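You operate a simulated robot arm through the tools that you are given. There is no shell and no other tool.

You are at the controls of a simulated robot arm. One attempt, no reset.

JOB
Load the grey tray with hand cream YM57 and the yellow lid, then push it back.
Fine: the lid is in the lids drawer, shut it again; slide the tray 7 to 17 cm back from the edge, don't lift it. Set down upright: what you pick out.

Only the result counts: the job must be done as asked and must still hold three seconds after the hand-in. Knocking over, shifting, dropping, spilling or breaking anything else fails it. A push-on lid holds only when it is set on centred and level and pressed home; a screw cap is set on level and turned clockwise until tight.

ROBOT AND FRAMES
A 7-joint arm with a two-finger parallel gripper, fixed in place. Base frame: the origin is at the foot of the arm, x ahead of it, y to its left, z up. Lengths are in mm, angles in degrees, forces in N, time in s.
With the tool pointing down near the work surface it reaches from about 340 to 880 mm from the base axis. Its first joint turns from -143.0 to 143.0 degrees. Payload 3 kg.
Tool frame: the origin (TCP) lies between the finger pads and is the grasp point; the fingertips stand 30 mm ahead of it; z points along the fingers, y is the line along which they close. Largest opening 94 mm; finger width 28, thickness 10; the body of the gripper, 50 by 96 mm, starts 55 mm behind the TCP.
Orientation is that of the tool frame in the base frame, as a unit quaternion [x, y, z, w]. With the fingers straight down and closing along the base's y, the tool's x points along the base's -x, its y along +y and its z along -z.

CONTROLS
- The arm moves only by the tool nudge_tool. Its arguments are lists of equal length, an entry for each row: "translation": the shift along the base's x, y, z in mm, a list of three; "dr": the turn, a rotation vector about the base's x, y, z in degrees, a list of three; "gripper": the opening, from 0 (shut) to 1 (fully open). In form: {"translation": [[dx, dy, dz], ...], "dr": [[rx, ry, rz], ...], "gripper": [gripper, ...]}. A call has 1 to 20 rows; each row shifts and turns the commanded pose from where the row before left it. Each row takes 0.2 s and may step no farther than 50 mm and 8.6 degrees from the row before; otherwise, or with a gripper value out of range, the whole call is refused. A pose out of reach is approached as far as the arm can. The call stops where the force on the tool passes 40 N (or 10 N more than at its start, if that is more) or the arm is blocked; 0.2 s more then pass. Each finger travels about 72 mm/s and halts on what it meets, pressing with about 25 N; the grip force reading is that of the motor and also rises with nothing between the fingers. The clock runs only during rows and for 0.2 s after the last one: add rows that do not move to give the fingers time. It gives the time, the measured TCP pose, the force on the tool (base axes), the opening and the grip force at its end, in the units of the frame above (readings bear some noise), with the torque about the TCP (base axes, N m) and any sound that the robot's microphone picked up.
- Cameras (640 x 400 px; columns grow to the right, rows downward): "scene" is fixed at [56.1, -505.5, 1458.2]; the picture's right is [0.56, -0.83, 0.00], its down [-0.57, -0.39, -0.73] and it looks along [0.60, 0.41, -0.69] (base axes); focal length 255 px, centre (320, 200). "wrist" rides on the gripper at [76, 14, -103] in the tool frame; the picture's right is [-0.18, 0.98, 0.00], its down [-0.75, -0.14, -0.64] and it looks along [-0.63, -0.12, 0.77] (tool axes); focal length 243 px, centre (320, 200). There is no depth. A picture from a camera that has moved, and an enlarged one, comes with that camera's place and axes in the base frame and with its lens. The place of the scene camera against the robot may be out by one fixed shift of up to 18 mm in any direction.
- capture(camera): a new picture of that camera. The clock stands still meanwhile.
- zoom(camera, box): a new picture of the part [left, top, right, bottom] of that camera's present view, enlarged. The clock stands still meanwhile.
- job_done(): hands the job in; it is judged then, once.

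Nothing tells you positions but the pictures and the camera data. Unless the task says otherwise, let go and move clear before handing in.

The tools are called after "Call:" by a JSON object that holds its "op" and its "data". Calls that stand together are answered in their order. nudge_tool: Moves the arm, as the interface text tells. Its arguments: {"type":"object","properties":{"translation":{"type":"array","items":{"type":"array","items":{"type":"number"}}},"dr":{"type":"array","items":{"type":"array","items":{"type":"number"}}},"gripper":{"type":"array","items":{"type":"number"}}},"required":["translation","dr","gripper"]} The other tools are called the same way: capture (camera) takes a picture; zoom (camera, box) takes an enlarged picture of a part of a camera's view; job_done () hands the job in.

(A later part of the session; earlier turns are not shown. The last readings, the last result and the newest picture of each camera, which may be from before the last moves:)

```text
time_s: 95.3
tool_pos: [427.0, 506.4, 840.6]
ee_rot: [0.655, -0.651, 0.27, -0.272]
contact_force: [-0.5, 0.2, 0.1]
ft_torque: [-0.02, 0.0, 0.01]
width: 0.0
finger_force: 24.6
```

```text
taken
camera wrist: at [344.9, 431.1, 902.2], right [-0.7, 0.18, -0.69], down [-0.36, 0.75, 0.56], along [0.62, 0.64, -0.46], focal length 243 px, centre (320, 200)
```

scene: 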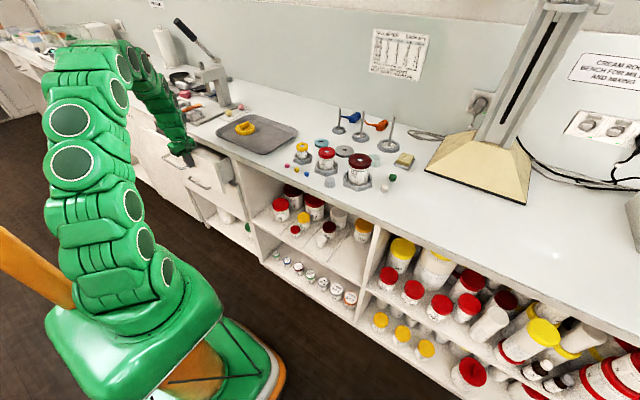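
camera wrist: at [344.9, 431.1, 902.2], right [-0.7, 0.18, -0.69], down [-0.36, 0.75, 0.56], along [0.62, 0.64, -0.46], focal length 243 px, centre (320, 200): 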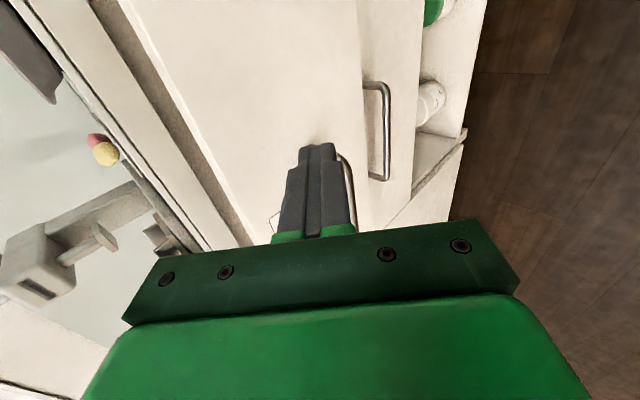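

Call:
{"op": "nudge_tool", "data": {"translation": [[12, 0, -4], [12, 0, -4], [12, 0, -2], [8, 0, 0], [5, 0, 0], [6, 0, 0], [6, 0, 0], [6, 0, 0], [6, 0, 0], [6, 0, 0], [6, 0, 0], [6, 0, 0], [6, 0, 0], [6, 0, 0], [6, 0, 0], [5, 0, 0], [4, 0, 0], [4, 0, 0], [4, 0, 0]], "dr": [[0, 0, 0], [0, 0, 0], [0, 0, 0], [0, 0, 0], [0, 0, 0], [0, 0, 0], [0, 0, 0], [0, 0, 0], [0, 0, 0], [0, 0, 0], [0, 0, 0], [0, 0, 0], [0, 0, 0], [0, 0, 0], [0, 0, 0], [0, 0, 0], [0, 0, 0], [0, 0, 0], [0, 0, 0]], "gripper": [0, 0, 0, 0, 0, 0, 0, 0, 0, 0, 0, 0, 0, 0, 0, 0, 0, 0, 0]}}

Call:
{"op": "capture", "data": {"camera": "wrist"}}

Call:
{"op": "zoom", "data": {"camera": "scene", "box": [130, 110, 270, 220]}}

```text
time_s: 99.3
tool_pos: [551.6, 506.3, 831.2]
ee_rot: [0.655, -0.652, 0.269, -0.271]
contact_force: [-0.4, 0.4, 0.7]
ft_torque: [-0.02, 0.01, 0.0]
width: 0.0
finger_force: 25.1
```

```text
taken
camera wrist: at [471.2, 431.1, 892.8], right [-0.7, 0.18, -0.69], down [-0.36, 0.75, 0.56], along [0.62, 0.64, -0.46], focal length 243 px, centre (320, 200)
```

wrist: 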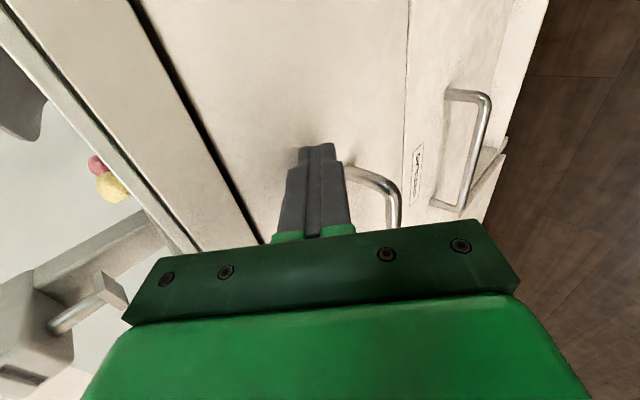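

```text
3.64 times, centred on (200, 165) of scene
camera zoom: at [56.1, -505.5, 1458.2], right [0.56, -0.83, 0.0], down [-0.57, -0.39, -0.73], along [0.6, 0.41, -0.69], focal length 928 px, centre (756, 327)
```

zoom: 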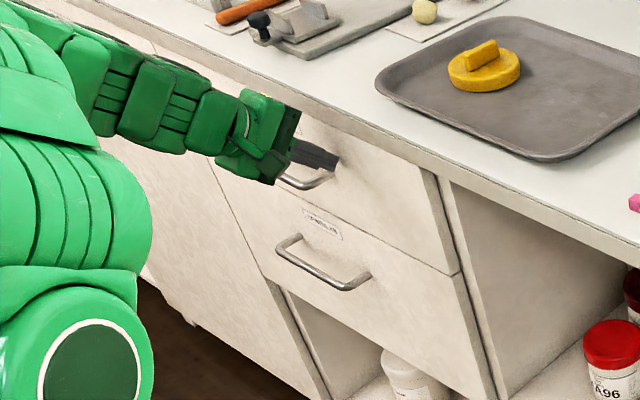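

It's nearly flush. I'll push the last few mm until the force indicates it is fully shut.

Call:
{"op": "nudge_tool", "data": {"translation": [[3, 0, 0], [3, 0, 0], [3, 0, 0], [3, 0, 0], [3, 0, 0], [3, 0, 0]], "dr": [[0, 0, 0], [0, 0, 0], [0, 0, 0], [0, 0, 0], [0, 0, 0], [0, 0, 0]], "gripper": [0, 0, 0, 0, 0, 0]}}

```text
time_s: 100.0
tool_pos: [556.7, 508.1, 831.2]
ee_rot: [0.655, -0.652, 0.27, -0.27]
contact_force: [-18.7, -6.6, 11.3]
ft_torque: [-0.17, -0.04, -0.32]
width: 0.0
finger_force: 25.2
stopped in row 3: the force on the tool passed its limit at 54 N (the readings are from after the stop); the commanded pose is now the measured one
```

The drawer is at its closed stop. I'll back off and check.

Call:
{"op": "nudge_tool", "data": {"translation": [[-10, 0, 0], [-25, 0, 10], [-30, 0, 20], [-30, 0, 20], [-20, -20, 20], [0, -20, 20], [0, 0, 0]], "dr": [[0, 0, 0], [0, 0, 0], [0, 0, 0], [0, 0, 0], [0, 0, 0], [0, 0, 0], [0, 0, 0]], "gripper": [0, 0, 0, 0, 0, 0, 0]}}

Call:
{"op": "capture", "data": {"camera": "wrist"}}

Call:
{"op": "zoom", "data": {"camera": "scene", "box": [130, 110, 270, 220]}}

```text
time_s: 101.6
tool_pos: [442.7, 467.2, 921.1]
ee_rot: [0.656, -0.652, 0.269, -0.27]
contact_force: [0.6, 0.1, 0.0]
ft_torque: [-0.01, 0.0, 0.03]
width: 0.0
finger_force: 24.3
```

```text
taken
camera wrist: at [360.3, 391.3, 983.5], right [-0.7, 0.18, -0.69], down [-0.36, 0.75, 0.55], along [0.62, 0.63, -0.46], focal length 243 px, centre (320, 200)
```

wrist: 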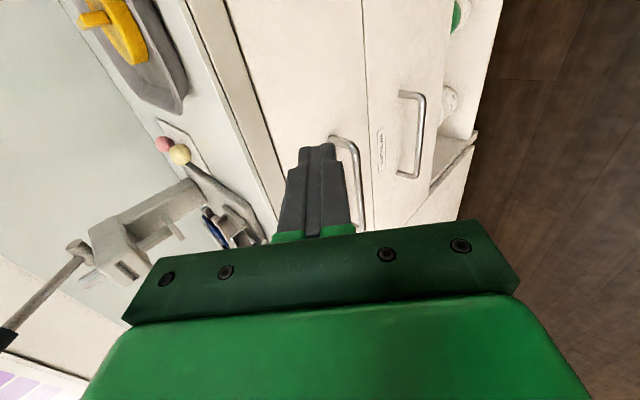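

```text
3.64 times, centred on (200, 165) of scene
camera zoom: at [56.1, -505.5, 1458.2], right [0.56, -0.83, 0.0], down [-0.57, -0.39, -0.73], along [0.6, 0.41, -0.69], focal length 928 px, centre (756, 327)
```

zoom: 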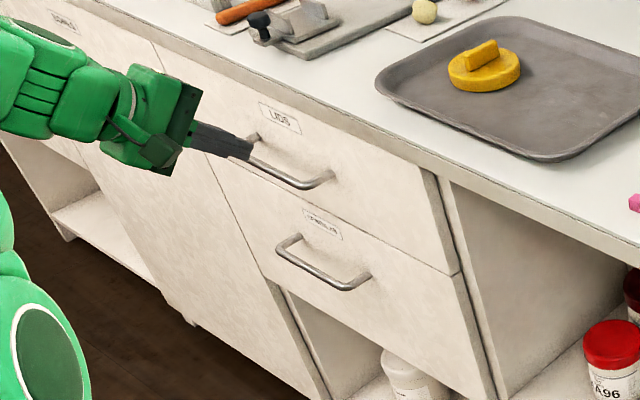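

The drawer is flush and shut, and the lid is in place. Now the jar: I'll return to vertical, yaw back, and swing to the right side in front of the shelves.

Call:
{"op": "nudge_tool", "data": {"translation": [[0, -10, 10], [0, -10, 10], [0, -10, 10], [0, -10, 10], [0, -10, 10], [0, -10, 10], [0, -30, 0], [0, -30, 0], [0, -30, 0], [0, -30, 0], [0, -30, 0], [0, -30, 0], [0, -30, 0], [0, -30, 0], [0, -30, 0], [0, -30, 0], [0, -30, 0], [0, 0, 0]], "dr": [[0, 7.5, 0], [0, 7.5, 0], [0, 7.5, 0], [0, 7.5, 0], [0, 7.5, 0], [0, 7.5, 0], [0, 0, -8.18], [0, 0, -8.18], [0, 0, -8.18], [0, 0, -8.18], [0, 0, -8.18], [0, 0, -8.18], [0, 0, -8.18], [0, 0, -8.18], [0, 0, -8.18], [0, 0, -8.18], [0, 0, -8.18], [0, 0, 0]], "gripper": [0, 0, 0, 0, 0.5, 1, 1, 1, 1, 1, 1, 1, 1, 1, 1, 1, 1, 1]}}

Call:
{"op": "nudge_tool", "data": {"translation": [[0, -40, 0], [0, -40, 0], [0, -40, 0], [0, -40, 0], [0, -40, 0], [0, -40, 0], [0, -40, 0], [0, -40, 0], [0, -40, 0], [0, -40, 0], [0, -40, 0], [0, -40, 0], [0, -40, 0], [0, -20, 0], [0, 0, 0]], "dr": [[0, 0, 0], [0, 0, 0], [0, 0, 0], [0, 0, 0], [0, 0, 0], [0, 0, 0], [0, 0, 0], [0, 0, 0], [0, 0, 0], [0, 0, 0], [0, 0, 0], [0, 0, 0], [0, 0, 0], [0, 0, 0], [0, 0, 0]], "gripper": [1, 1, 1, 1, 1, 1, 1, 1, 1, 1, 1, 1, 1, 1, 1]}}

Call:
{"op": "capture", "data": {"camera": "wrist"}}

Call:
{"op": "capture", "data": {"camera": "scene"}}

```text
time_s: 105.4
tool_pos: [441.6, 77.2, 980.4]
ee_rot: [-0.002, 1.0, 0.002, 0.001]
contact_force: [-0.3, 0.5, 0.8]
ft_torque: [0.02, 0.01, -0.02]
width: 94.0
finger_force: 0.1
```

```text
time_s: 108.6
tool_pos: [442.4, -464.3, 980.6]
ee_rot: [-0.002, 1.0, 0.001, 0.003]
contact_force: [0.2, 0.0, 0.2]
ft_torque: [0.01, -0.03, -0.01]
width: 94.0
finger_force: 0.1
```

```text
taken
camera wrist: at [365.5, -448.6, 1082.2], right [0.18, 0.98, 0.0], down [0.75, -0.14, 0.65], along [0.64, -0.11, -0.76], focal length 243 px, centre (320, 200)
```

wrist: 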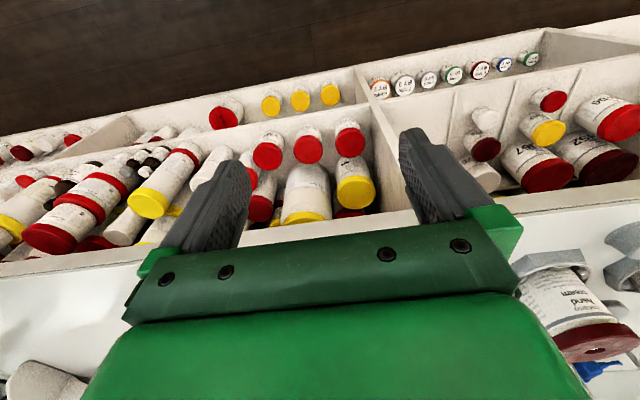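

```text
taken
```

scene: 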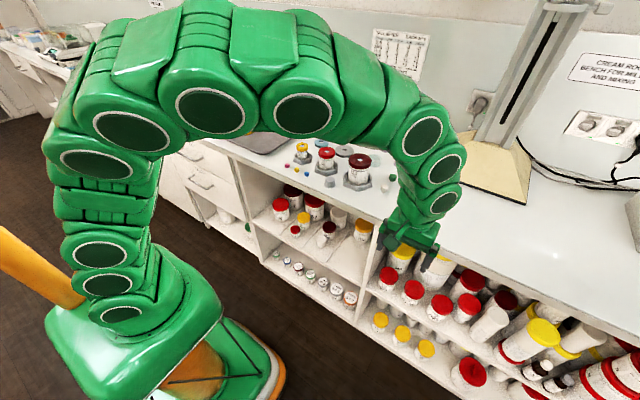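

The arm is on the right side and the YM57 jar is in view. I'll lower and tilt forward 45° to see the shelf head-on and triangulate.

Call:
{"op": "nudge_tool", "data": {"translation": [[-5, -15, -20], [-5, -15, -20], [-5, -15, -20], [-5, -15, -20], [-5, -15, -20], [-5, -15, -20], [0, 0, 0]], "dr": [[0, -7.5, 0], [0, -7.5, 0], [0, -7.5, 0], [0, -7.5, 0], [0, -7.5, 0], [0, -7.5, 0], [0, 0, 0]], "gripper": [1, 1, 1, 1, 1, 1, 1]}}

Call:
{"op": "capture", "data": {"camera": "wrist"}}

Call:
{"op": "capture", "data": {"camera": "scene"}}

```text
time_s: 110.2
tool_pos: [412.7, -552.7, 860.5]
ee_rot: [-0.002, 0.923, 0.001, 0.385]
contact_force: [0.1, 0.2, -0.1]
ft_torque: [-0.03, 0.03, 0.03]
width: 93.7
finger_force: 0.1
```

```text
taken
camera wrist: at [285.9, -538.0, 878.2], right [0.13, 0.98, 0.13], down [0.07, -0.14, 0.99], along [0.99, -0.11, -0.09], focal length 243 px, centre (320, 200)
```

wrist: 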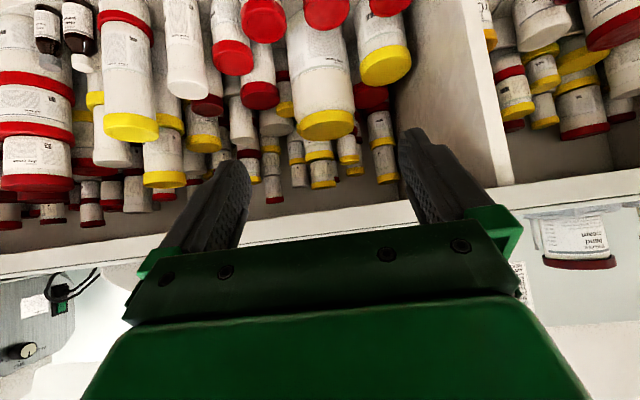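

```text
taken
```

scene: 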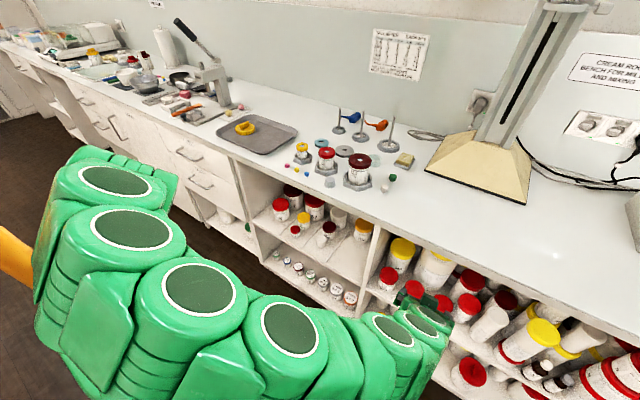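

The tilt works here. I'll lower the tool by about 180 mm, staying in front of the shelf.

Call:
{"op": "nudge_tool", "data": {"translation": [[-3, -8, -20], [-3, -8, -20], [-3, -8, -20], [-3, -8, -20], [-3, -8, -20], [-3, -8, -20], [-3, -8, -20], [-3, -8, -20], [0, 0, 0]], "dr": [[0, 0, 0], [0, 0, 0], [0, 0, 0], [0, 0, 0], [0, 0, 0], [0, 0, 0], [0, 0, 0], [0, 0, 0], [0, 0, 0]], "gripper": [1, 1, 1, 1, 1, 1, 1, 1, 1]}}

Call:
{"op": "capture", "data": {"camera": "wrist"}}

```text
time_s: 112.2
tool_pos: [387.6, -617.7, 701.5]
ee_rot: [-0.002, 0.923, 0.001, 0.385]
contact_force: [-1.0, -0.4, 0.8]
ft_torque: [-0.03, -0.01, -0.02]
width: 94.0
finger_force: 0.1
```

```text
taken
camera wrist: at [261.3, -602.2, 718.3], right [0.12, 0.98, 0.13], down [0.08, -0.14, 0.99], along [0.99, -0.11, -0.09], focal length 243 px, centre (320, 200)
```

wrist: 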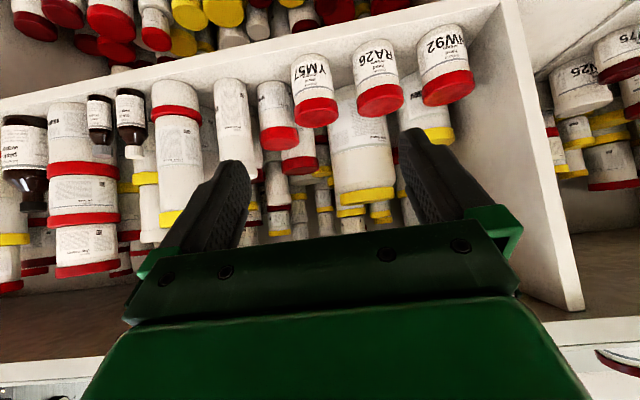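

Clear view of YM57, RA26 and NW92 (upside down in the image). I'll zoom in.

Call:
{"op": "zoom", "data": {"camera": "wrist", "box": [250, 20, 410, 150]}}

```text
3.08 times, centred on (330, 85) of wrist
camera zoom: at [261.3, -602.2, 718.3], right [0.12, 0.98, 0.13], down [0.08, -0.14, 0.99], along [0.99, -0.11, -0.09], focal length 746 px, centre (289, 554)
```

zoom: 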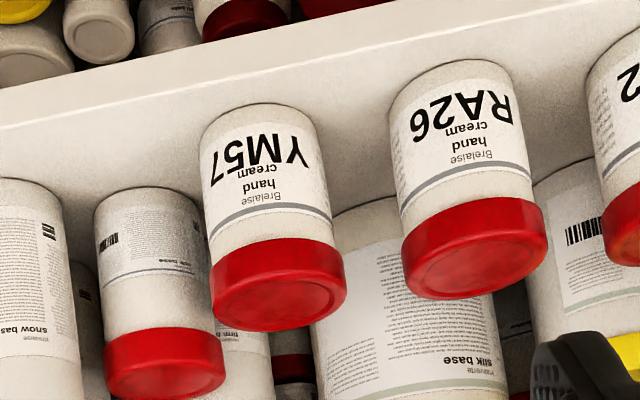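

Triangulation puts the YM57 lid-top centre at (654, -633, 543). The jar is about 90 mm tall on a shelf at z≈453, with a lid about 73 mm wide. RA26 is ~106 mm to the left and another jar sits behind to the right. I'll move to a pre-grasp point along the 45° axis.

Call:
{"op": "nudge_tool", "data": {"translation": [[20, -3, -12], [30, -3, -20], [30, -3, -20], [30, -3, -20], [30, -3, -20], [13, -1, -9], [0, 0, 0]], "dr": [[0, 0, 0], [0, 0, 0], [0, 0, 0], [0, 0, 0], [0, 0, 0], [0, 0, 0], [0, 0, 0]], "gripper": [1, 1, 1, 1, 1, 1, 1]}}

Call:
{"op": "capture", "data": {"camera": "wrist"}}

```text
time_s: 113.8
tool_pos: [541.4, -633.4, 600.8]
ee_rot: [-0.003, 0.923, 0.001, 0.384]
contact_force: [0.4, -0.8, -0.1]
ft_torque: [-0.01, -0.01, 0.0]
width: 94.2
finger_force: 0.1
```

```text
taken
camera wrist: at [414.9, -618.2, 617.4], right [0.13, 0.98, 0.13], down [0.08, -0.14, 0.99], along [0.99, -0.11, -0.09], focal length 243 px, centre (320, 200)
```

wrist: 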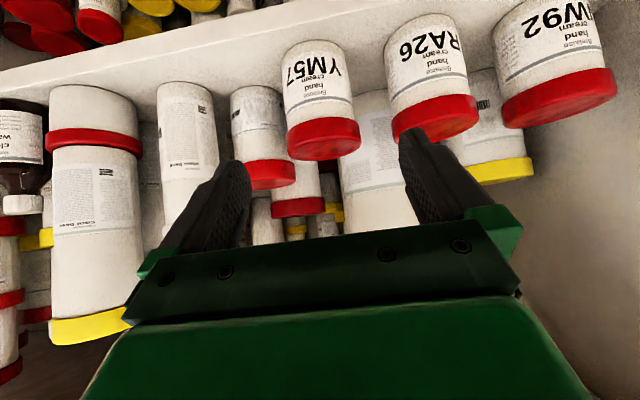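

Call:
{"op": "zoom", "data": {"camera": "wrist", "box": [220, 10, 420, 170]}}

```text
2.50 times, centred on (320, 90) of wrist
camera zoom: at [414.9, -618.2, 617.4], right [0.13, 0.98, 0.13], down [0.08, -0.14, 0.99], along [0.99, -0.11, -0.09], focal length 606 px, centre (320, 475)
```

zoom: 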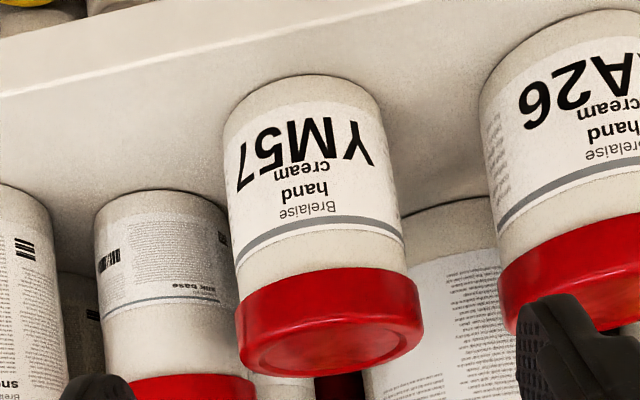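

The second view confirms jar axis (654, -633), lid top z≈544 and base z≈453. I'll approach along the tool axis with an 86 mm opening and pause midway.

Call:
{"op": "nudge_tool", "data": {"translation": [[10, 0, -10], [15, 0, -15], [15, 0, -15], [10, 0, -10], [0, 0, 0]], "dr": [[0, 0, 0], [0, 0, 0], [0, 0, 0], [0, 0, 0], [0, 0, 0]], "gripper": [0.92, 0.92, 0.92, 0.92, 0.92]}}

Call:
{"op": "capture", "data": {"camera": "wrist"}}

Call:
{"op": "zoom", "data": {"camera": "scene", "box": [360, 240, 500, 350]}}

```text
time_s: 115.0
tool_pos: [590.0, -633.0, 550.8]
ee_rot: [-0.002, 0.923, 0.0, 0.385]
contact_force: [0.4, -0.3, 0.1]
ft_torque: [0.02, -0.03, -0.01]
width: 86.3
finger_force: 0.0
```

```text
taken
camera wrist: at [464.1, -618.6, 567.1], right [0.13, 0.98, 0.13], down [0.08, -0.14, 0.99], along [0.99, -0.11, -0.09], focal length 243 px, centre (320, 200)
```

wrist: 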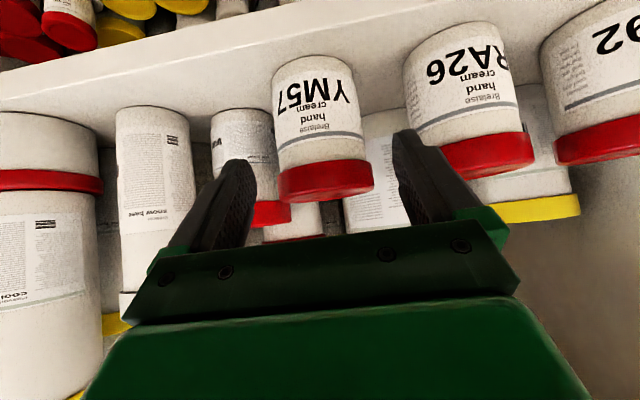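

```text
3.64 times, centred on (430, 295) of scene
camera zoom: at [56.1, -505.5, 1458.2], right [0.56, -0.83, 0.0], down [-0.57, -0.39, -0.73], along [0.6, 0.41, -0.69], focal length 928 px, centre (-80, -146)
```

zoom: 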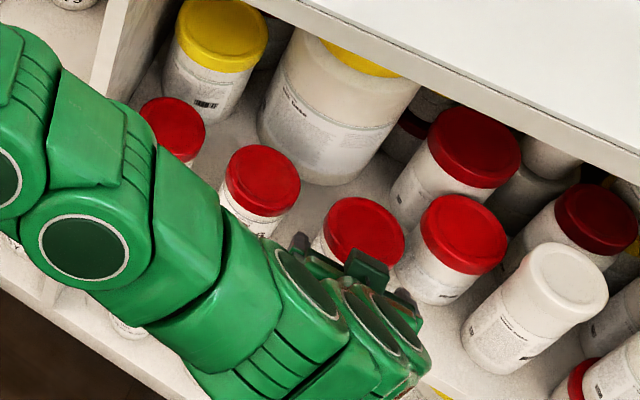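

The jar is centred between the fingers. I'll continue the last 50 mm in small steps.

Call:
{"op": "nudge_tool", "data": {"translation": [[10, 0, -10], [10, 0, -10], [10, 0, -10], [10, 0, -10], [10, 0, -10], [0, 0, 0]], "dr": [[0, 0, 0], [0, 0, 0], [0, 0, 0], [0, 0, 0], [0, 0, 0], [0, 0, 0]], "gripper": [0.92, 0.92, 0.92, 0.92, 0.92, 0.92]}}

Call:
{"op": "capture", "data": {"camera": "wrist"}}

Call:
{"op": "zoom", "data": {"camera": "scene", "box": [360, 240, 500, 350]}}

```text
time_s: 116.4
tool_pos: [640.2, -633.8, 499.5]
ee_rot: [-0.002, 0.923, 0.0, 0.384]
contact_force: [-0.3, 0.7, -0.4]
ft_torque: [0.02, -0.03, 0.03]
width: 86.3
finger_force: 0.2
```

```text
taken
camera wrist: at [514.3, -618.4, 517.3], right [0.13, 0.98, 0.13], down [0.08, -0.14, 0.99], along [0.99, -0.11, -0.09], focal length 243 px, centre (320, 200)
```

wrist: 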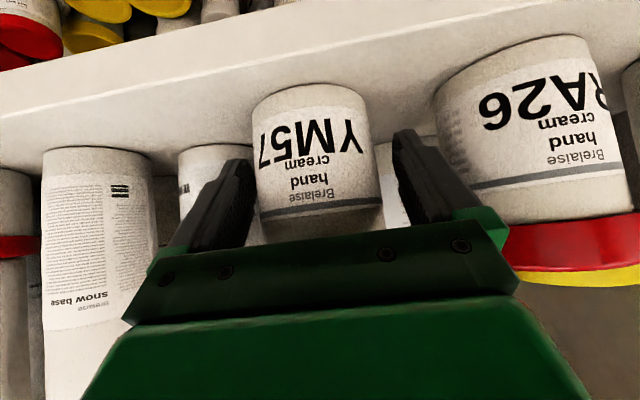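

```text
3.64 times, centred on (430, 295) of scene
camera zoom: at [56.1, -505.5, 1458.2], right [0.56, -0.83, 0.0], down [-0.57, -0.39, -0.73], along [0.6, 0.41, -0.69], focal length 928 px, centre (-80, -146)
```

zoom: 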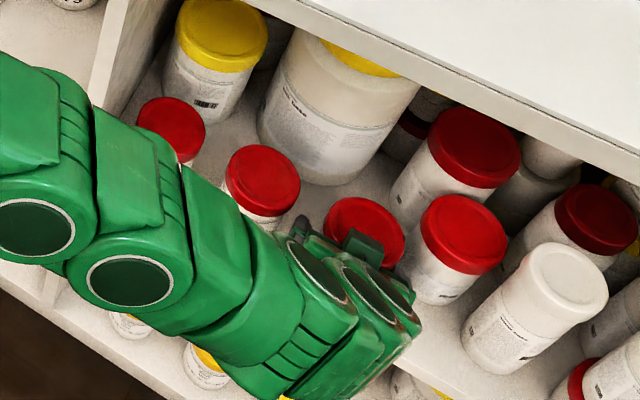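

The fingers straddle the jar body with no contact. I'll close the grip.

Call:
{"op": "nudge_tool", "data": {"translation": [[0, 0, 0], [0, 0, 0], [0, 0, 0], [0, 0, 0]], "dr": [[0, 0, 0], [0, 0, 0], [0, 0, 0], [0, 0, 0]], "gripper": [0.75, 0.6, 0.5, 0.5]}}

Call:
{"op": "capture", "data": {"camera": "wrist"}}

```text
time_s: 117.4
tool_pos: [640.8, -633.3, 499.6]
ee_rot: [-0.003, 0.923, 0.0, 0.385]
contact_force: [0.0, -1.0, 1.4]
ft_torque: [-0.04, 0.0, 0.01]
width: 70.8
finger_force: 25.3
```

```text
taken
camera wrist: at [514.3, -618.3, 517.4], right [0.13, 0.98, 0.13], down [0.08, -0.14, 0.99], along [0.99, -0.11, -0.09], focal length 243 px, centre (320, 200)
```

wrist: 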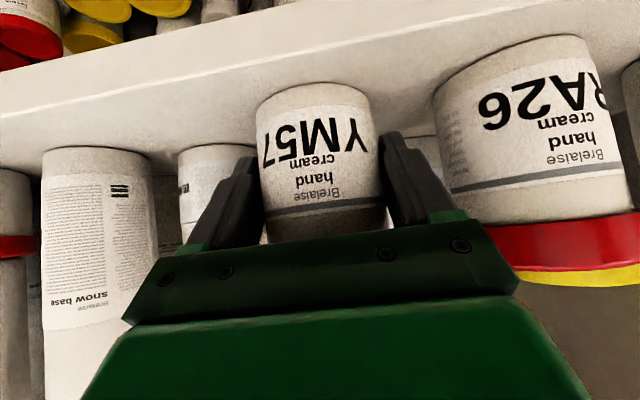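

YM57 is gripped at 70.8 mm. I'll lift a little, then check the hold.

Call:
{"op": "nudge_tool", "data": {"translation": [[0, 0, 3], [0, 0, 5], [0, 0, 8], [0, 0, 10], [0, 0, 0]], "dr": [[0, 0, 0], [0, 0, 0], [0, 0, 0], [0, 0, 0], [0, 0, 0]], "gripper": [0.4, 0.4, 0.4, 0.4, 0.4]}}

Call:
{"op": "capture", "data": {"camera": "wrist"}}

```text
time_s: 118.6
tool_pos: [640.7, -632.1, 525.3]
ee_rot: [-0.002, 0.923, 0.0, 0.385]
contact_force: [-0.8, 0.7, -1.9]
ft_torque: [-0.02, 0.0, -0.02]
width: 70.8
finger_force: 25.3
```

```text
taken
camera wrist: at [514.5, -618.1, 543.2], right [0.12, 0.98, 0.13], down [0.08, -0.14, 0.99], along [0.99, -0.11, -0.09], focal length 243 px, centre (320, 200)
```

wrist: 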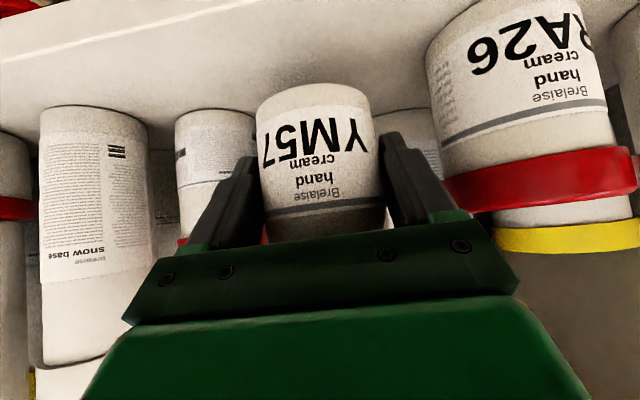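

Firm hold. I'll lift a bit more, retreat straight out of the cubby, then rise in front of the bench.

Call:
{"op": "nudge_tool", "data": {"translation": [[0, 0, 10], [0, 0, 10], [-10, 0, 5], [-20, 0, 0], [-20, 0, 0], [-25, 0, 0], [-25, 0, 0], [-25, 0, 0], [-25, 0, 0], [-15, 0, 0], [0, 0, 15], [0, 0, 25], [0, 0, 30], [0, 0, 30], [0, 0, 30], [0, 0, 30], [0, 0, 30], [0, 0, 0]], "dr": [[0, 0, 0], [0, 0, 0], [0, 0, 0], [0, 0, 0], [0, 0, 0], [0, 0, 0], [0, 0, 0], [0, 0, 0], [0, 0, 0], [0, 0, 0], [0, 0, 0], [0, 0, 0], [0, 0, 0], [0, 0, 0], [0, 0, 0], [0, 0, 0], [0, 0, 0], [0, 0, 0]], "gripper": [0.4, 0.4, 0.4, 0.4, 0.4, 0.4, 0.4, 0.4, 0.4, 0.4, 0.4, 0.4, 0.4, 0.4, 0.4, 0.4, 0.4, 0.4]}}

Call:
{"op": "capture", "data": {"camera": "wrist"}}

Call:
{"op": "capture", "data": {"camera": "scene"}}

```text
time_s: 122.4
tool_pos: [474.7, -632.7, 741.0]
ee_rot: [-0.002, 0.923, 0.0, 0.384]
contact_force: [-0.1, 0.2, -2.1]
ft_torque: [-0.02, 0.02, -0.01]
width: 70.7
finger_force: 25.0
```

```text
taken
camera wrist: at [348.2, -617.5, 757.9], right [0.12, 0.98, 0.13], down [0.08, -0.14, 0.99], along [0.99, -0.11, -0.09], focal length 243 px, centre (320, 200)
```

wrist: 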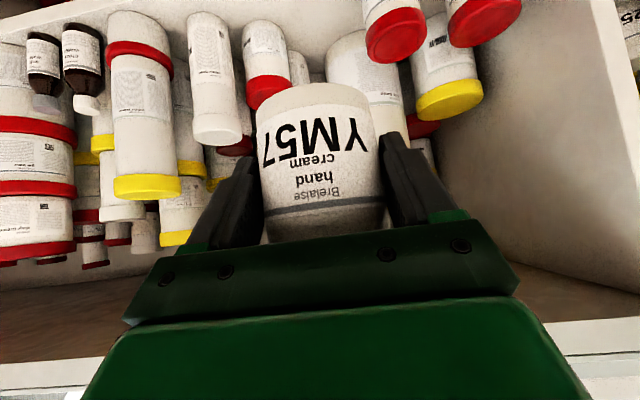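

```text
taken
```

scene: 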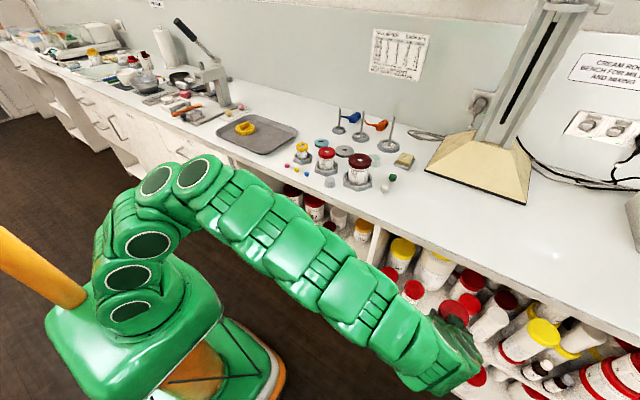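

The jar is clear of the shelf. I'll rise above bench height while drifting left.

Call:
{"op": "nudge_tool", "data": {"translation": [[0, 5, 25], [0, 10, 30], [0, 15, 30], [0, 15, 30], [0, 15, 30], [0, 15, 30], [0, 15, 30], [0, 15, 30], [0, 15, 30], [0, 15, 30], [0, 15, 30], [0, 10, 20], [0, 0, 0]], "dr": [[0, 0, 0], [0, 0, 0], [0, 0, 0], [0, 0, 0], [0, 0, 0], [0, 0, 0], [0, 0, 0], [0, 0, 0], [0, 0, 0], [0, 0, 0], [0, 0, 0], [0, 0, 0], [0, 0, 0]], "gripper": [0.4, 0.4, 0.4, 0.4, 0.4, 0.4, 0.4, 0.4, 0.4, 0.4, 0.4, 0.4, 0.4]}}

Call:
{"op": "capture", "data": {"camera": "scene"}}

```text
time_s: 125.2
tool_pos: [475.6, -472.4, 1085.1]
ee_rot: [-0.002, 0.923, 0.0, 0.384]
contact_force: [-0.2, -0.6, -1.9]
ft_torque: [-0.02, 0.03, 0.0]
width: 70.4
finger_force: 24.5
```

```text
taken
```

scene: 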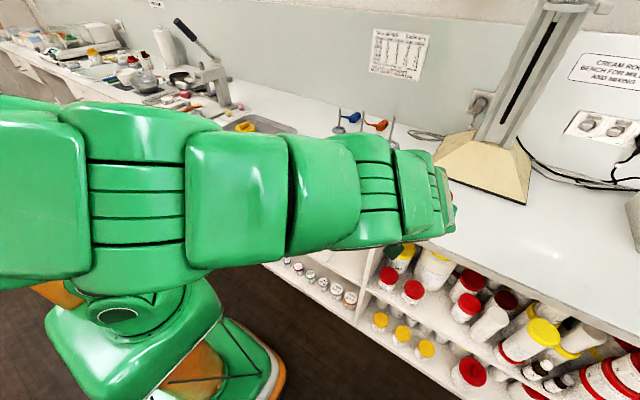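

Now I'll sweep left at height toward the tray.

Call:
{"op": "nudge_tool", "data": {"translation": [[3, 15, 0], [4, 25, 0], [4, 34, 0], [4, 34, 0], [4, 34, 0], [4, 34, 0], [4, 34, 0], [4, 34, 0], [4, 34, 0], [4, 34, 0], [4, 34, 0], [4, 34, 0], [4, 34, 0], [4, 34, 0], [4, 34, 0], [4, 34, 0], [4, 34, 0], [4, 34, 0], [4, 30, 0], [0, 0, 0]], "dr": [[0, 0, 0], [0, 0, 0], [0, 0, 0], [0, 0, 0], [0, 0, 0], [0, 0, 0], [0, 0, 0], [0, 0, 0], [0, 0, 0], [0, 0, 0], [0, 0, 0], [0, 0, 0], [0, 0, 0], [0, 0, 0], [0, 0, 0], [0, 0, 0], [0, 0, 0], [0, 0, 0], [0, 0, 0], [0, 0, 0]], "gripper": [0.4, 0.4, 0.4, 0.4, 0.4, 0.4, 0.4, 0.4, 0.4, 0.4, 0.4, 0.4, 0.4, 0.4, 0.4, 0.4, 0.4, 0.4, 0.4, 0.4]}}

Call:
{"op": "capture", "data": {"camera": "scene"}}

Call:
{"op": "capture", "data": {"camera": "wrist"}}

```text
time_s: 129.4
tool_pos: [560.0, 139.2, 1094.0]
ee_rot: [-0.003, 0.923, 0.001, 0.385]
contact_force: [-0.8, -0.5, -2.2]
ft_torque: [-0.01, 0.06, -0.02]
width: 70.4
finger_force: 24.9
out of reach, approached as far as the arm can: row 12, 13
```

```text
taken
```

scene: 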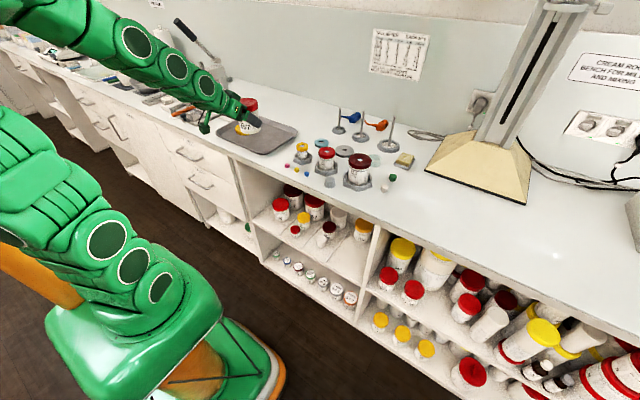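

```text
taken
camera wrist: at [433.5, 153.9, 1110.9], right [0.12, 0.98, 0.13], down [0.07, -0.14, 0.99], along [0.99, -0.11, -0.09], focal length 243 px, centre (320, 200)
```

wrist: 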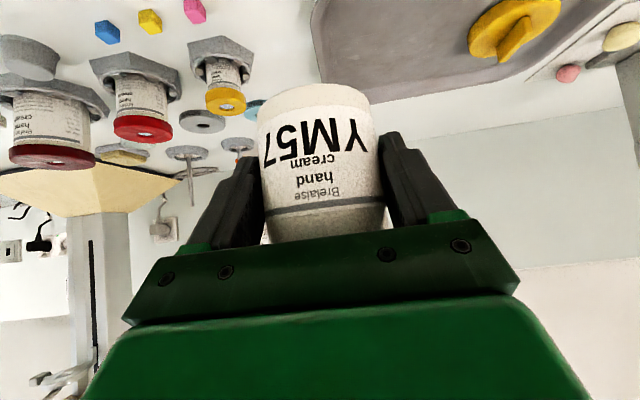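

The jar is still held upright. I'll move to y≈225 and forward over the tray's right half.

Call:
{"op": "nudge_tool", "data": {"translation": [[10, 20, 0], [15, 25, 0], [15, 25, 0], [20, 15, 0], [25, 0, 0], [25, 0, 0], [20, 0, 0], [13, 0, 0], [0, 0, 0]], "dr": [[0, 0, 0], [0, 0, 0], [0, 0, 0], [0, 0, 0], [0, 0, 0], [0, 0, 0], [0, 0, 0], [0, 0, 0], [0, 0, 0]], "gripper": [0.4, 0.4, 0.4, 0.4, 0.4, 0.4, 0.4, 0.4, 0.4]}}

Call:
{"op": "capture", "data": {"camera": "wrist"}}

Call:
{"op": "zoom", "data": {"camera": "scene", "box": [180, 60, 320, 180]}}

```text
time_s: 131.4
tool_pos: [702.4, 223.6, 1092.4]
ee_rot: [-0.002, 0.923, 0.0, 0.384]
contact_force: [0.5, 0.5, -1.7]
ft_torque: [-0.02, 0.03, 0.0]
width: 70.1
finger_force: 24.8
```

```text
taken
camera wrist: at [576.2, 238.4, 1110.4], right [0.13, 0.98, 0.13], down [0.08, -0.14, 0.99], along [0.99, -0.11, -0.09], focal length 243 px, centre (320, 200)
```

wrist: 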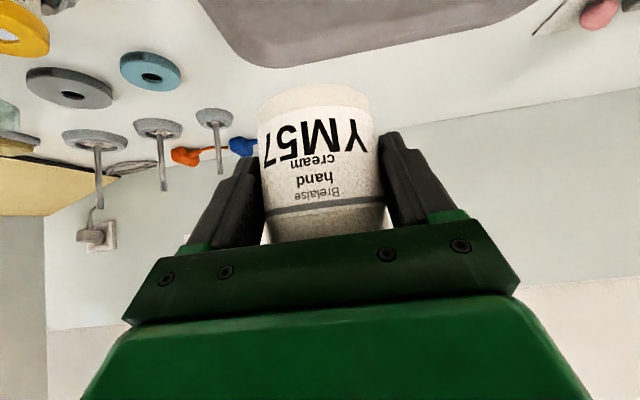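

```text
3.33 times, centred on (250, 120) of scene
camera zoom: at [56.1, -505.5, 1458.2], right [0.56, -0.83, 0.0], down [-0.57, -0.39, -0.73], along [0.6, 0.41, -0.69], focal length 851 px, centre (553, 467)
```

zoom: 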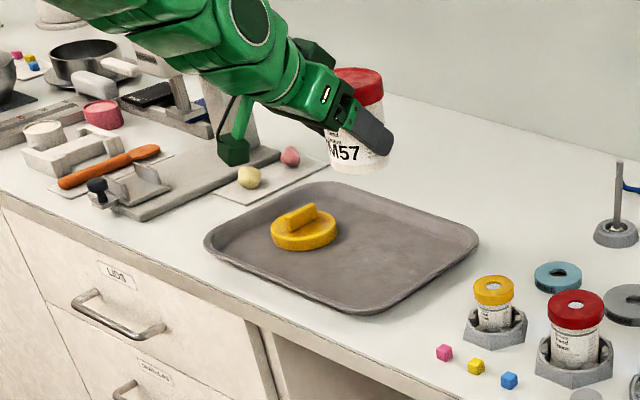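

The jar is over the tray's right half, clear of the lid. I'll lower it, slowing near the tray surface.

Call:
{"op": "nudge_tool", "data": {"translation": [[0, 0, -20], [0, 0, -25], [0, 0, -25], [0, 0, -25], [0, 0, -20], [0, 0, -12], [0, 0, -8], [0, 0, -5], [0, 0, 0]], "dr": [[0, 0, 0], [0, 0, 0], [0, 0, 0], [0, 0, 0], [0, 0, 0], [0, 0, 0], [0, 0, 0], [0, 0, 0], [0, 0, 0]], "gripper": [0.4, 0.4, 0.4, 0.4, 0.4, 0.4, 0.4, 0.4, 0.4]}}

Call:
{"op": "zoom", "data": {"camera": "scene", "box": [180, 60, 320, 180]}}

```text
time_s: 133.4
tool_pos: [702.1, 223.4, 953.3]
ee_rot: [-0.003, 0.923, 0.001, 0.384]
contact_force: [-0.6, -0.6, -1.1]
ft_torque: [0.0, 0.04, -0.01]
width: 70.1
finger_force: 24.6
```

```text
3.33 times, centred on (250, 120) of scene
camera zoom: at [56.1, -505.5, 1458.2], right [0.56, -0.83, 0.0], down [-0.57, -0.39, -0.73], along [0.6, 0.41, -0.69], focal length 851 px, centre (553, 467)
```

zoom: 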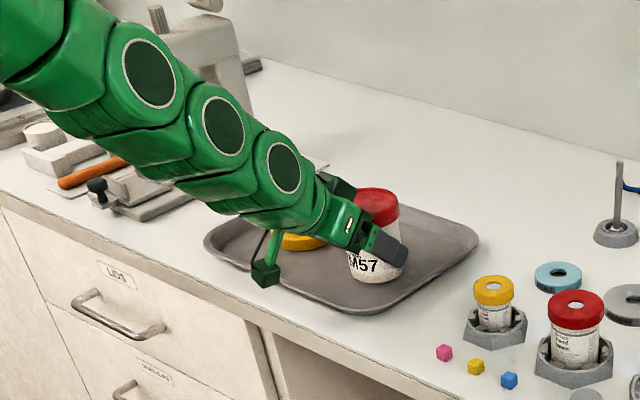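

Call:
{"op": "nudge_tool", "data": {"translation": [[0, 0, -3], [0, 0, -2], [0, 0, -2], [0, 0, 0]], "dr": [[0, 0, 0], [0, 0, 0], [0, 0, 0], [0, 0, 0]], "gripper": [0.4, 0.4, 0.4, 0.4]}}

Call:
{"op": "nudge_tool", "data": {"translation": [[0, 0, -2], [0, 0, 0]], "dr": [[0, 0, 0], [0, 0, 0]], "gripper": [0.4, 0.4]}}

```text
time_s: 134.4
tool_pos: [703.1, 224.5, 946.5]
ee_rot: [-0.003, 0.923, 0.001, 0.385]
contact_force: [-3.9, 1.6, 16.5]
ft_torque: [0.0, -0.23, 0.04]
width: 69.8
finger_force: 25.2
```

```text
time_s: 135.0
tool_pos: [703.8, 225.0, 944.2]
ee_rot: [-0.002, 0.923, 0.001, 0.385]
contact_force: [-4.5, -0.1, 17.0]
ft_torque: [0.01, -0.26, -0.01]
width: 69.7
finger_force: 24.7
```

The jar touches down. I'll release slowly and check it's upright before backing off.

Call:
{"op": "nudge_tool", "data": {"translation": [[0, 0, 1], [0, 0, 0], [0, 0, 0], [0, 0, 0], [0, 0, 0]], "dr": [[0, 0, 0], [0, 0, 0], [0, 0, 0], [0, 0, 0], [0, 0, 0]], "gripper": [0.4, 0.75, 0.8, 0.9, 0.92]}}

Call:
{"op": "capture", "data": {"camera": "wrist"}}

Call:
{"op": "zoom", "data": {"camera": "scene", "box": [180, 60, 320, 180]}}

```text
time_s: 136.2
tool_pos: [702.8, 223.2, 944.3]
ee_rot: [-0.002, 0.923, 0.0, 0.384]
contact_force: [0.8, 0.3, 0.1]
ft_torque: [0.0, 0.02, 0.02]
width: 86.7
finger_force: 0.1
```

```text
taken
camera wrist: at [576.3, 238.8, 962.1], right [0.12, 0.98, 0.13], down [0.08, -0.14, 0.99], along [0.99, -0.11, -0.09], focal length 243 px, centre (320, 200)
```

wrist: 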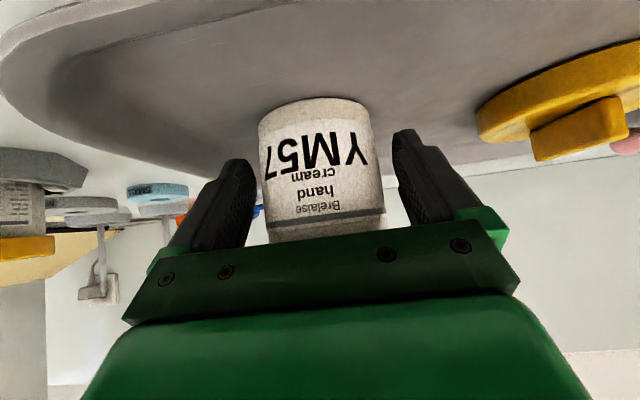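

```text
3.33 times, centred on (250, 120) of scene
camera zoom: at [56.1, -505.5, 1458.2], right [0.56, -0.83, 0.0], down [-0.57, -0.39, -0.73], along [0.6, 0.41, -0.69], focal length 851 px, centre (553, 467)
```

zoom: 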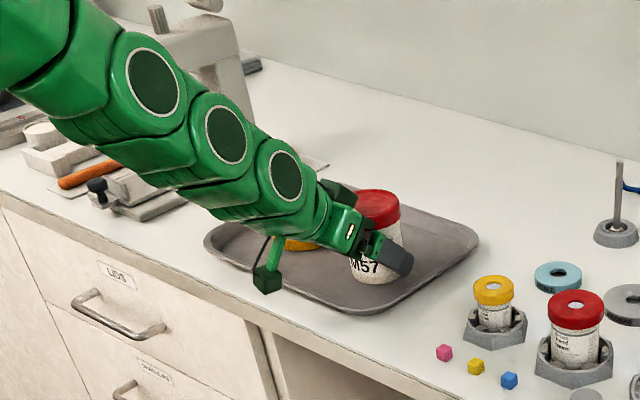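

The jar stands upright. I'll open fully and back out along the tool axis.

Call:
{"op": "nudge_tool", "data": {"translation": [[0, 0, 0], [-8, 0, 8], [-10, 0, 10], [-12, 0, 12], [-15, 0, 15], [-15, 0, 15], [-20, 0, 20], [-20, 0, 25], [-20, 0, 25], [0, 0, 0]], "dr": [[0, 0, 0], [0, 0, 0], [0, 0, 0], [0, 0, 0], [0, 0, 0], [0, 0, 0], [0, 0, 0], [0, 0, 0], [0, 0, 0], [0, 0, 0]], "gripper": [1, 1, 1, 1, 1, 1, 1, 1, 1, 1]}}

Call:
{"op": "capture", "data": {"camera": "wrist"}}

Call:
{"op": "zoom", "data": {"camera": "scene", "box": [180, 60, 320, 180]}}

```text
time_s: 138.4
tool_pos: [581.5, 223.3, 1075.3]
ee_rot: [-0.003, 0.923, 0.002, 0.384]
contact_force: [-0.1, 1.1, -0.3]
ft_torque: [0.02, 0.0, -0.02]
width: 94.0
finger_force: 0.0
```

```text
taken
camera wrist: at [455.5, 237.8, 1091.6], right [0.13, 0.98, 0.13], down [0.08, -0.14, 0.99], along [0.99, -0.11, -0.09], focal length 243 px, centre (320, 200)
```

wrist: 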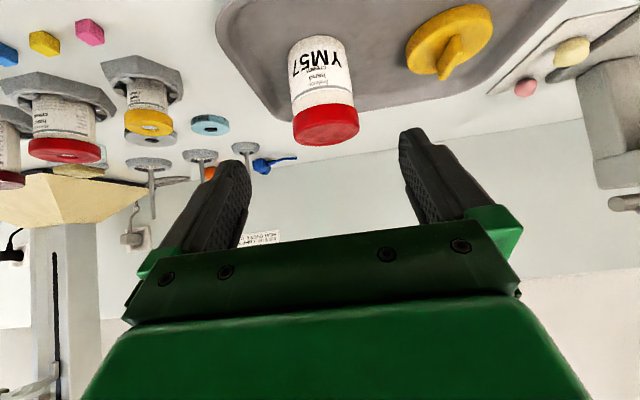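

```text
3.33 times, centred on (250, 120) of scene
camera zoom: at [56.1, -505.5, 1458.2], right [0.56, -0.83, 0.0], down [-0.57, -0.39, -0.73], along [0.6, 0.41, -0.69], focal length 851 px, centre (553, 467)
```

zoom: 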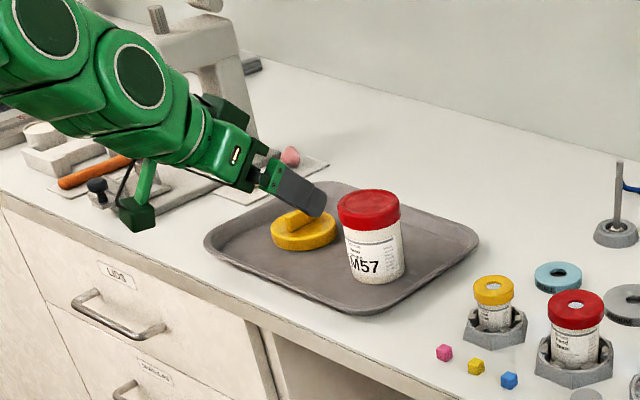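

Jar and lid are both upright in the tray. Next I'll return to vertical and view the tray front rim for the push.

Call:
{"op": "nudge_tool", "data": {"translation": [[-15, 10, 0], [-15, 15, 0], [-15, 15, 0], [-15, 15, 0], [-15, 15, 0], [-5, 8, 0], [0, 0, 0]], "dr": [[0, 7.5, 0], [0, 7.5, 0], [0, 7.5, 0], [0, 7.5, 0], [0, 7.5, 0], [0, 7.5, 0], [0, 0, 0]], "gripper": [0.6, 0.3, 0, 0, 0, 0, 0]}}

Call:
{"op": "capture", "data": {"camera": "wrist"}}

```text
time_s: 140.0
tool_pos: [501.9, 300.8, 1073.5]
ee_rot: [-0.003, 1.0, 0.0, 0.001]
contact_force: [0.7, -0.2, -0.5]
ft_torque: [-0.01, 0.01, -0.05]
width: 0.0
finger_force: 25.1
```

```text
taken
camera wrist: at [426.0, 316.0, 1176.2], right [0.18, 0.98, 0.0], down [0.75, -0.14, 0.64], along [0.63, -0.11, -0.77], focal length 243 px, centre (320, 200)
```

wrist: 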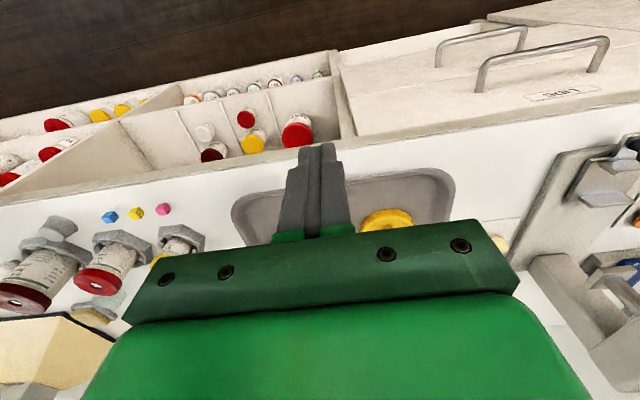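

Call:
{"op": "zoom", "data": {"camera": "wrist", "box": [210, 110, 480, 260]}}

```text
2.37 times, centred on (345, 185) of wrist
camera zoom: at [426.0, 316.0, 1176.2], right [0.18, 0.98, 0.0], down [0.75, -0.14, 0.64], along [0.63, -0.11, -0.77], focal length 575 px, centre (261, 236)
```

zoom: 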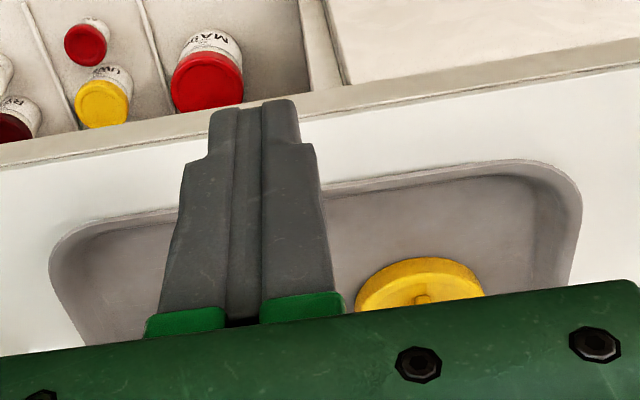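

The tray's front rim is at x≈618, 35 mm from the edge, spanning y≈141–465. I'll push about 85 mm with both fingers spread wide for a straight push, lowering first just in front of the rim.

Call:
{"op": "nudge_tool", "data": {"translation": [[15, -2, -20], [15, -2, -25], [15, -2, -25], [15, -1, -25], [8, 0, -25], [0, 0, -15], [0, 0, -8], [0, 0, 0]], "dr": [[0, 0, 0], [0, 0, 0], [0, 0, 0], [0, 0, 0], [0, 0, 0], [0, 0, 0], [0, 0, 0], [0, 0, 0]], "gripper": [0.5, 1, 1, 1, 1, 1, 1, 1]}}

Call:
{"op": "capture", "data": {"camera": "wrist"}}

Call:
{"op": "zoom", "data": {"camera": "scene", "box": [190, 80, 310, 180]}}

```text
time_s: 141.8
tool_pos: [571.5, 295.2, 931.7]
ee_rot: [-0.002, 1.0, 0.002, 0.003]
contact_force: [-0.4, -0.3, 0.4]
ft_torque: [0.03, 0.01, -0.04]
width: 94.2
finger_force: 0.1
```

```text
taken
camera wrist: at [494.4, 310.2, 1033.5], right [0.18, 0.98, 0.0], down [0.75, -0.14, 0.65], along [0.64, -0.11, -0.76], focal length 243 px, centre (320, 200)
```

wrist: 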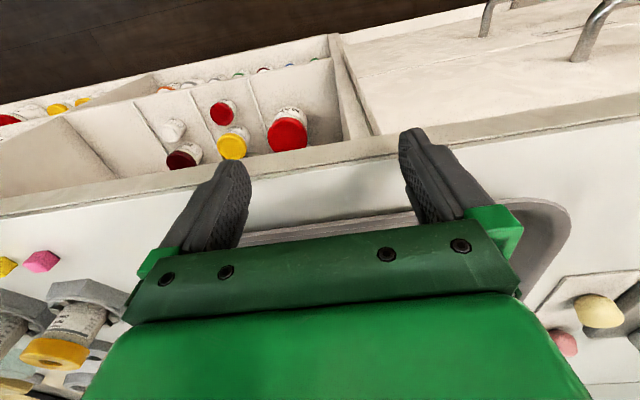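

```text
4.00 times, centred on (250, 130) of scene
camera zoom: at [56.1, -505.5, 1458.2], right [0.56, -0.83, 0.0], down [-0.57, -0.39, -0.73], along [0.6, 0.41, -0.69], focal length 1021 px, centre (600, 480)
```

zoom: 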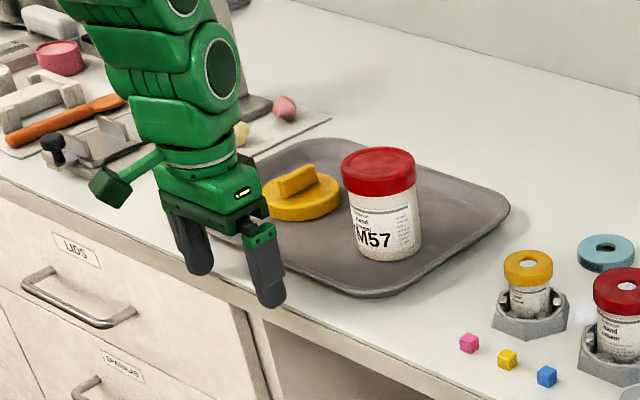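

I'll step in front of the rim and find the bench surface gently, so the fingertips sit just above it.

Call:
{"op": "nudge_tool", "data": {"translation": [[9, 0, 0], [8, 0, 0], [0, 0, -3], [0, 0, -2], [0, 0, -2], [0, 0, 0]], "dr": [[0, 0, 0], [0, 0, 0], [0, 0, 0], [0, 0, 0], [0, 0, 0], [0, 0, 0]], "gripper": [1, 1, 1, 1, 1, 1]}}

Call:
{"op": "zoom", "data": {"camera": "scene", "box": [210, 100, 290, 170]}}

```text
time_s: 142.7
tool_pos: [586.6, 294.4, 930.3]
ee_rot: [-0.001, 1.0, 0.002, 0.002]
contact_force: [-4.8, 0.7, 10.3]
ft_torque: [-0.55, 0.2, -0.15]
width: 93.8
finger_force: 0.2
stopped in row 4: the force on the tool passed its limit at 48 N (the readings are from after the stop); the commanded pose is now the measured one
```

```text
5.71 times, centred on (250, 135) of scene
camera zoom: at [56.1, -505.5, 1458.2], right [0.56, -0.83, 0.0], down [-0.57, -0.39, -0.73], along [0.6, 0.41, -0.69], focal length 1459 px, centre (720, 571)
```

zoom: 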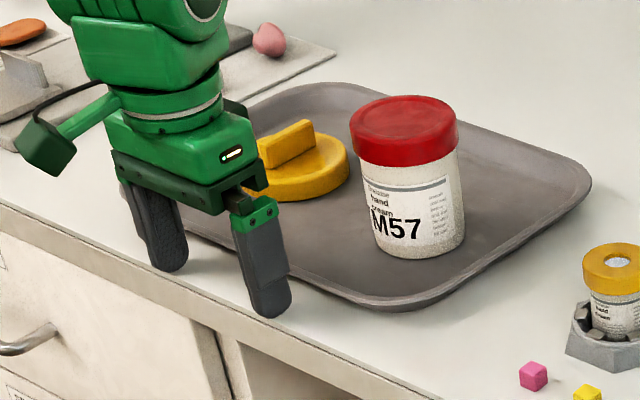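

The bench surface is found at tip z≈900, so the rim top is about 915 and the rim front about x=611. I'll raise 4 mm and start a slow push.

Call:
{"op": "nudge_tool", "data": {"translation": [[0, 0, 4], [3, 0, 0], [4, 0, 0], [4, 0, 0], [4, 0, 0], [4, 0, 0], [4, 0, 0], [0, 0, 0]], "dr": [[0, 0, 0], [0, 0, 0], [0, 0, 0], [0, 0, 0], [0, 0, 0], [0, 0, 0], [0, 0, 0], [0, 0, 0]], "gripper": [1, 1, 1, 1, 1, 1, 1, 1]}}

Call:
{"op": "zoom", "data": {"camera": "scene", "box": [210, 100, 290, 170]}}

```text
time_s: 144.5
tool_pos: [611.3, 294.7, 932.6]
ee_rot: [-0.002, 1.0, 0.002, 0.003]
contact_force: [-1.7, 0.3, 0.3]
ft_torque: [0.02, 0.04, -0.07]
width: 93.9
finger_force: 0.0
```

```text
5.71 times, centred on (250, 135) of scene
camera zoom: at [56.1, -505.5, 1458.2], right [0.56, -0.83, 0.0], down [-0.57, -0.39, -0.73], along [0.6, 0.41, -0.69], focal length 1459 px, centre (720, 571)
```

zoom: 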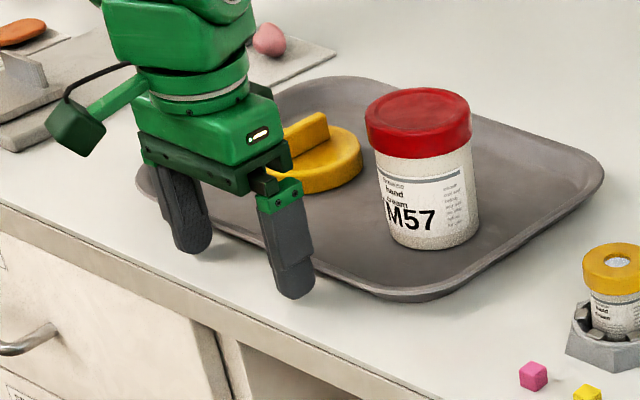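

The tray is sliding straight, about 19 mm so far, with the jar and lid steady. I'll continue slowly.

Call:
{"op": "nudge_tool", "data": {"translation": [[3, 0, 0], [4, 0, 0], [5, 0, 0], [5, 0, 0], [5, 0, 0], [5, 0, 0], [5, 0, 0], [4, 0, 0], [2, 0, 0], [0, 0, 0]], "dr": [[0, 0, 0], [0, 0, 0], [0, 0, 0], [0, 0, 0], [0, 0, 0], [0, 0, 0], [0, 0, 0], [0, 0, 0], [0, 0, 0], [0, 0, 0]], "gripper": [1, 1, 1, 1, 1, 1, 1, 1, 1, 1]}}

Call:
{"op": "zoom", "data": {"camera": "scene", "box": [200, 70, 320, 170]}}

```text
time_s: 146.7
tool_pos: [648.3, 293.6, 933.7]
ee_rot: [-0.002, 1.0, 0.002, 0.003]
contact_force: [-1.5, 0.3, -0.2]
ft_torque: [0.02, 0.04, -0.04]
width: 94.2
finger_force: 0.1
```

```text
4.00 times, centred on (260, 120) of scene
camera zoom: at [56.1, -505.5, 1458.2], right [0.56, -0.83, 0.0], down [-0.57, -0.39, -0.73], along [0.6, 0.41, -0.69], focal length 1021 px, centre (560, 520)
```

zoom: 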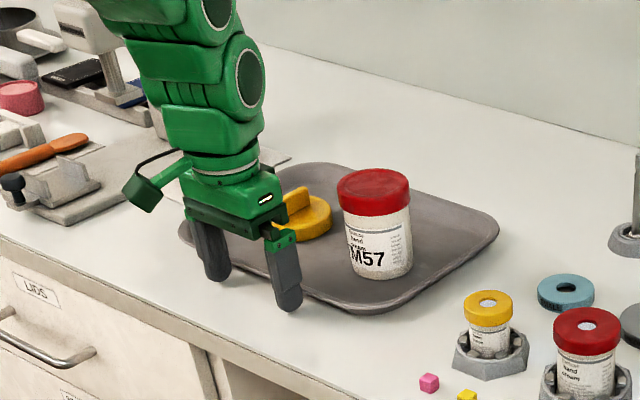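

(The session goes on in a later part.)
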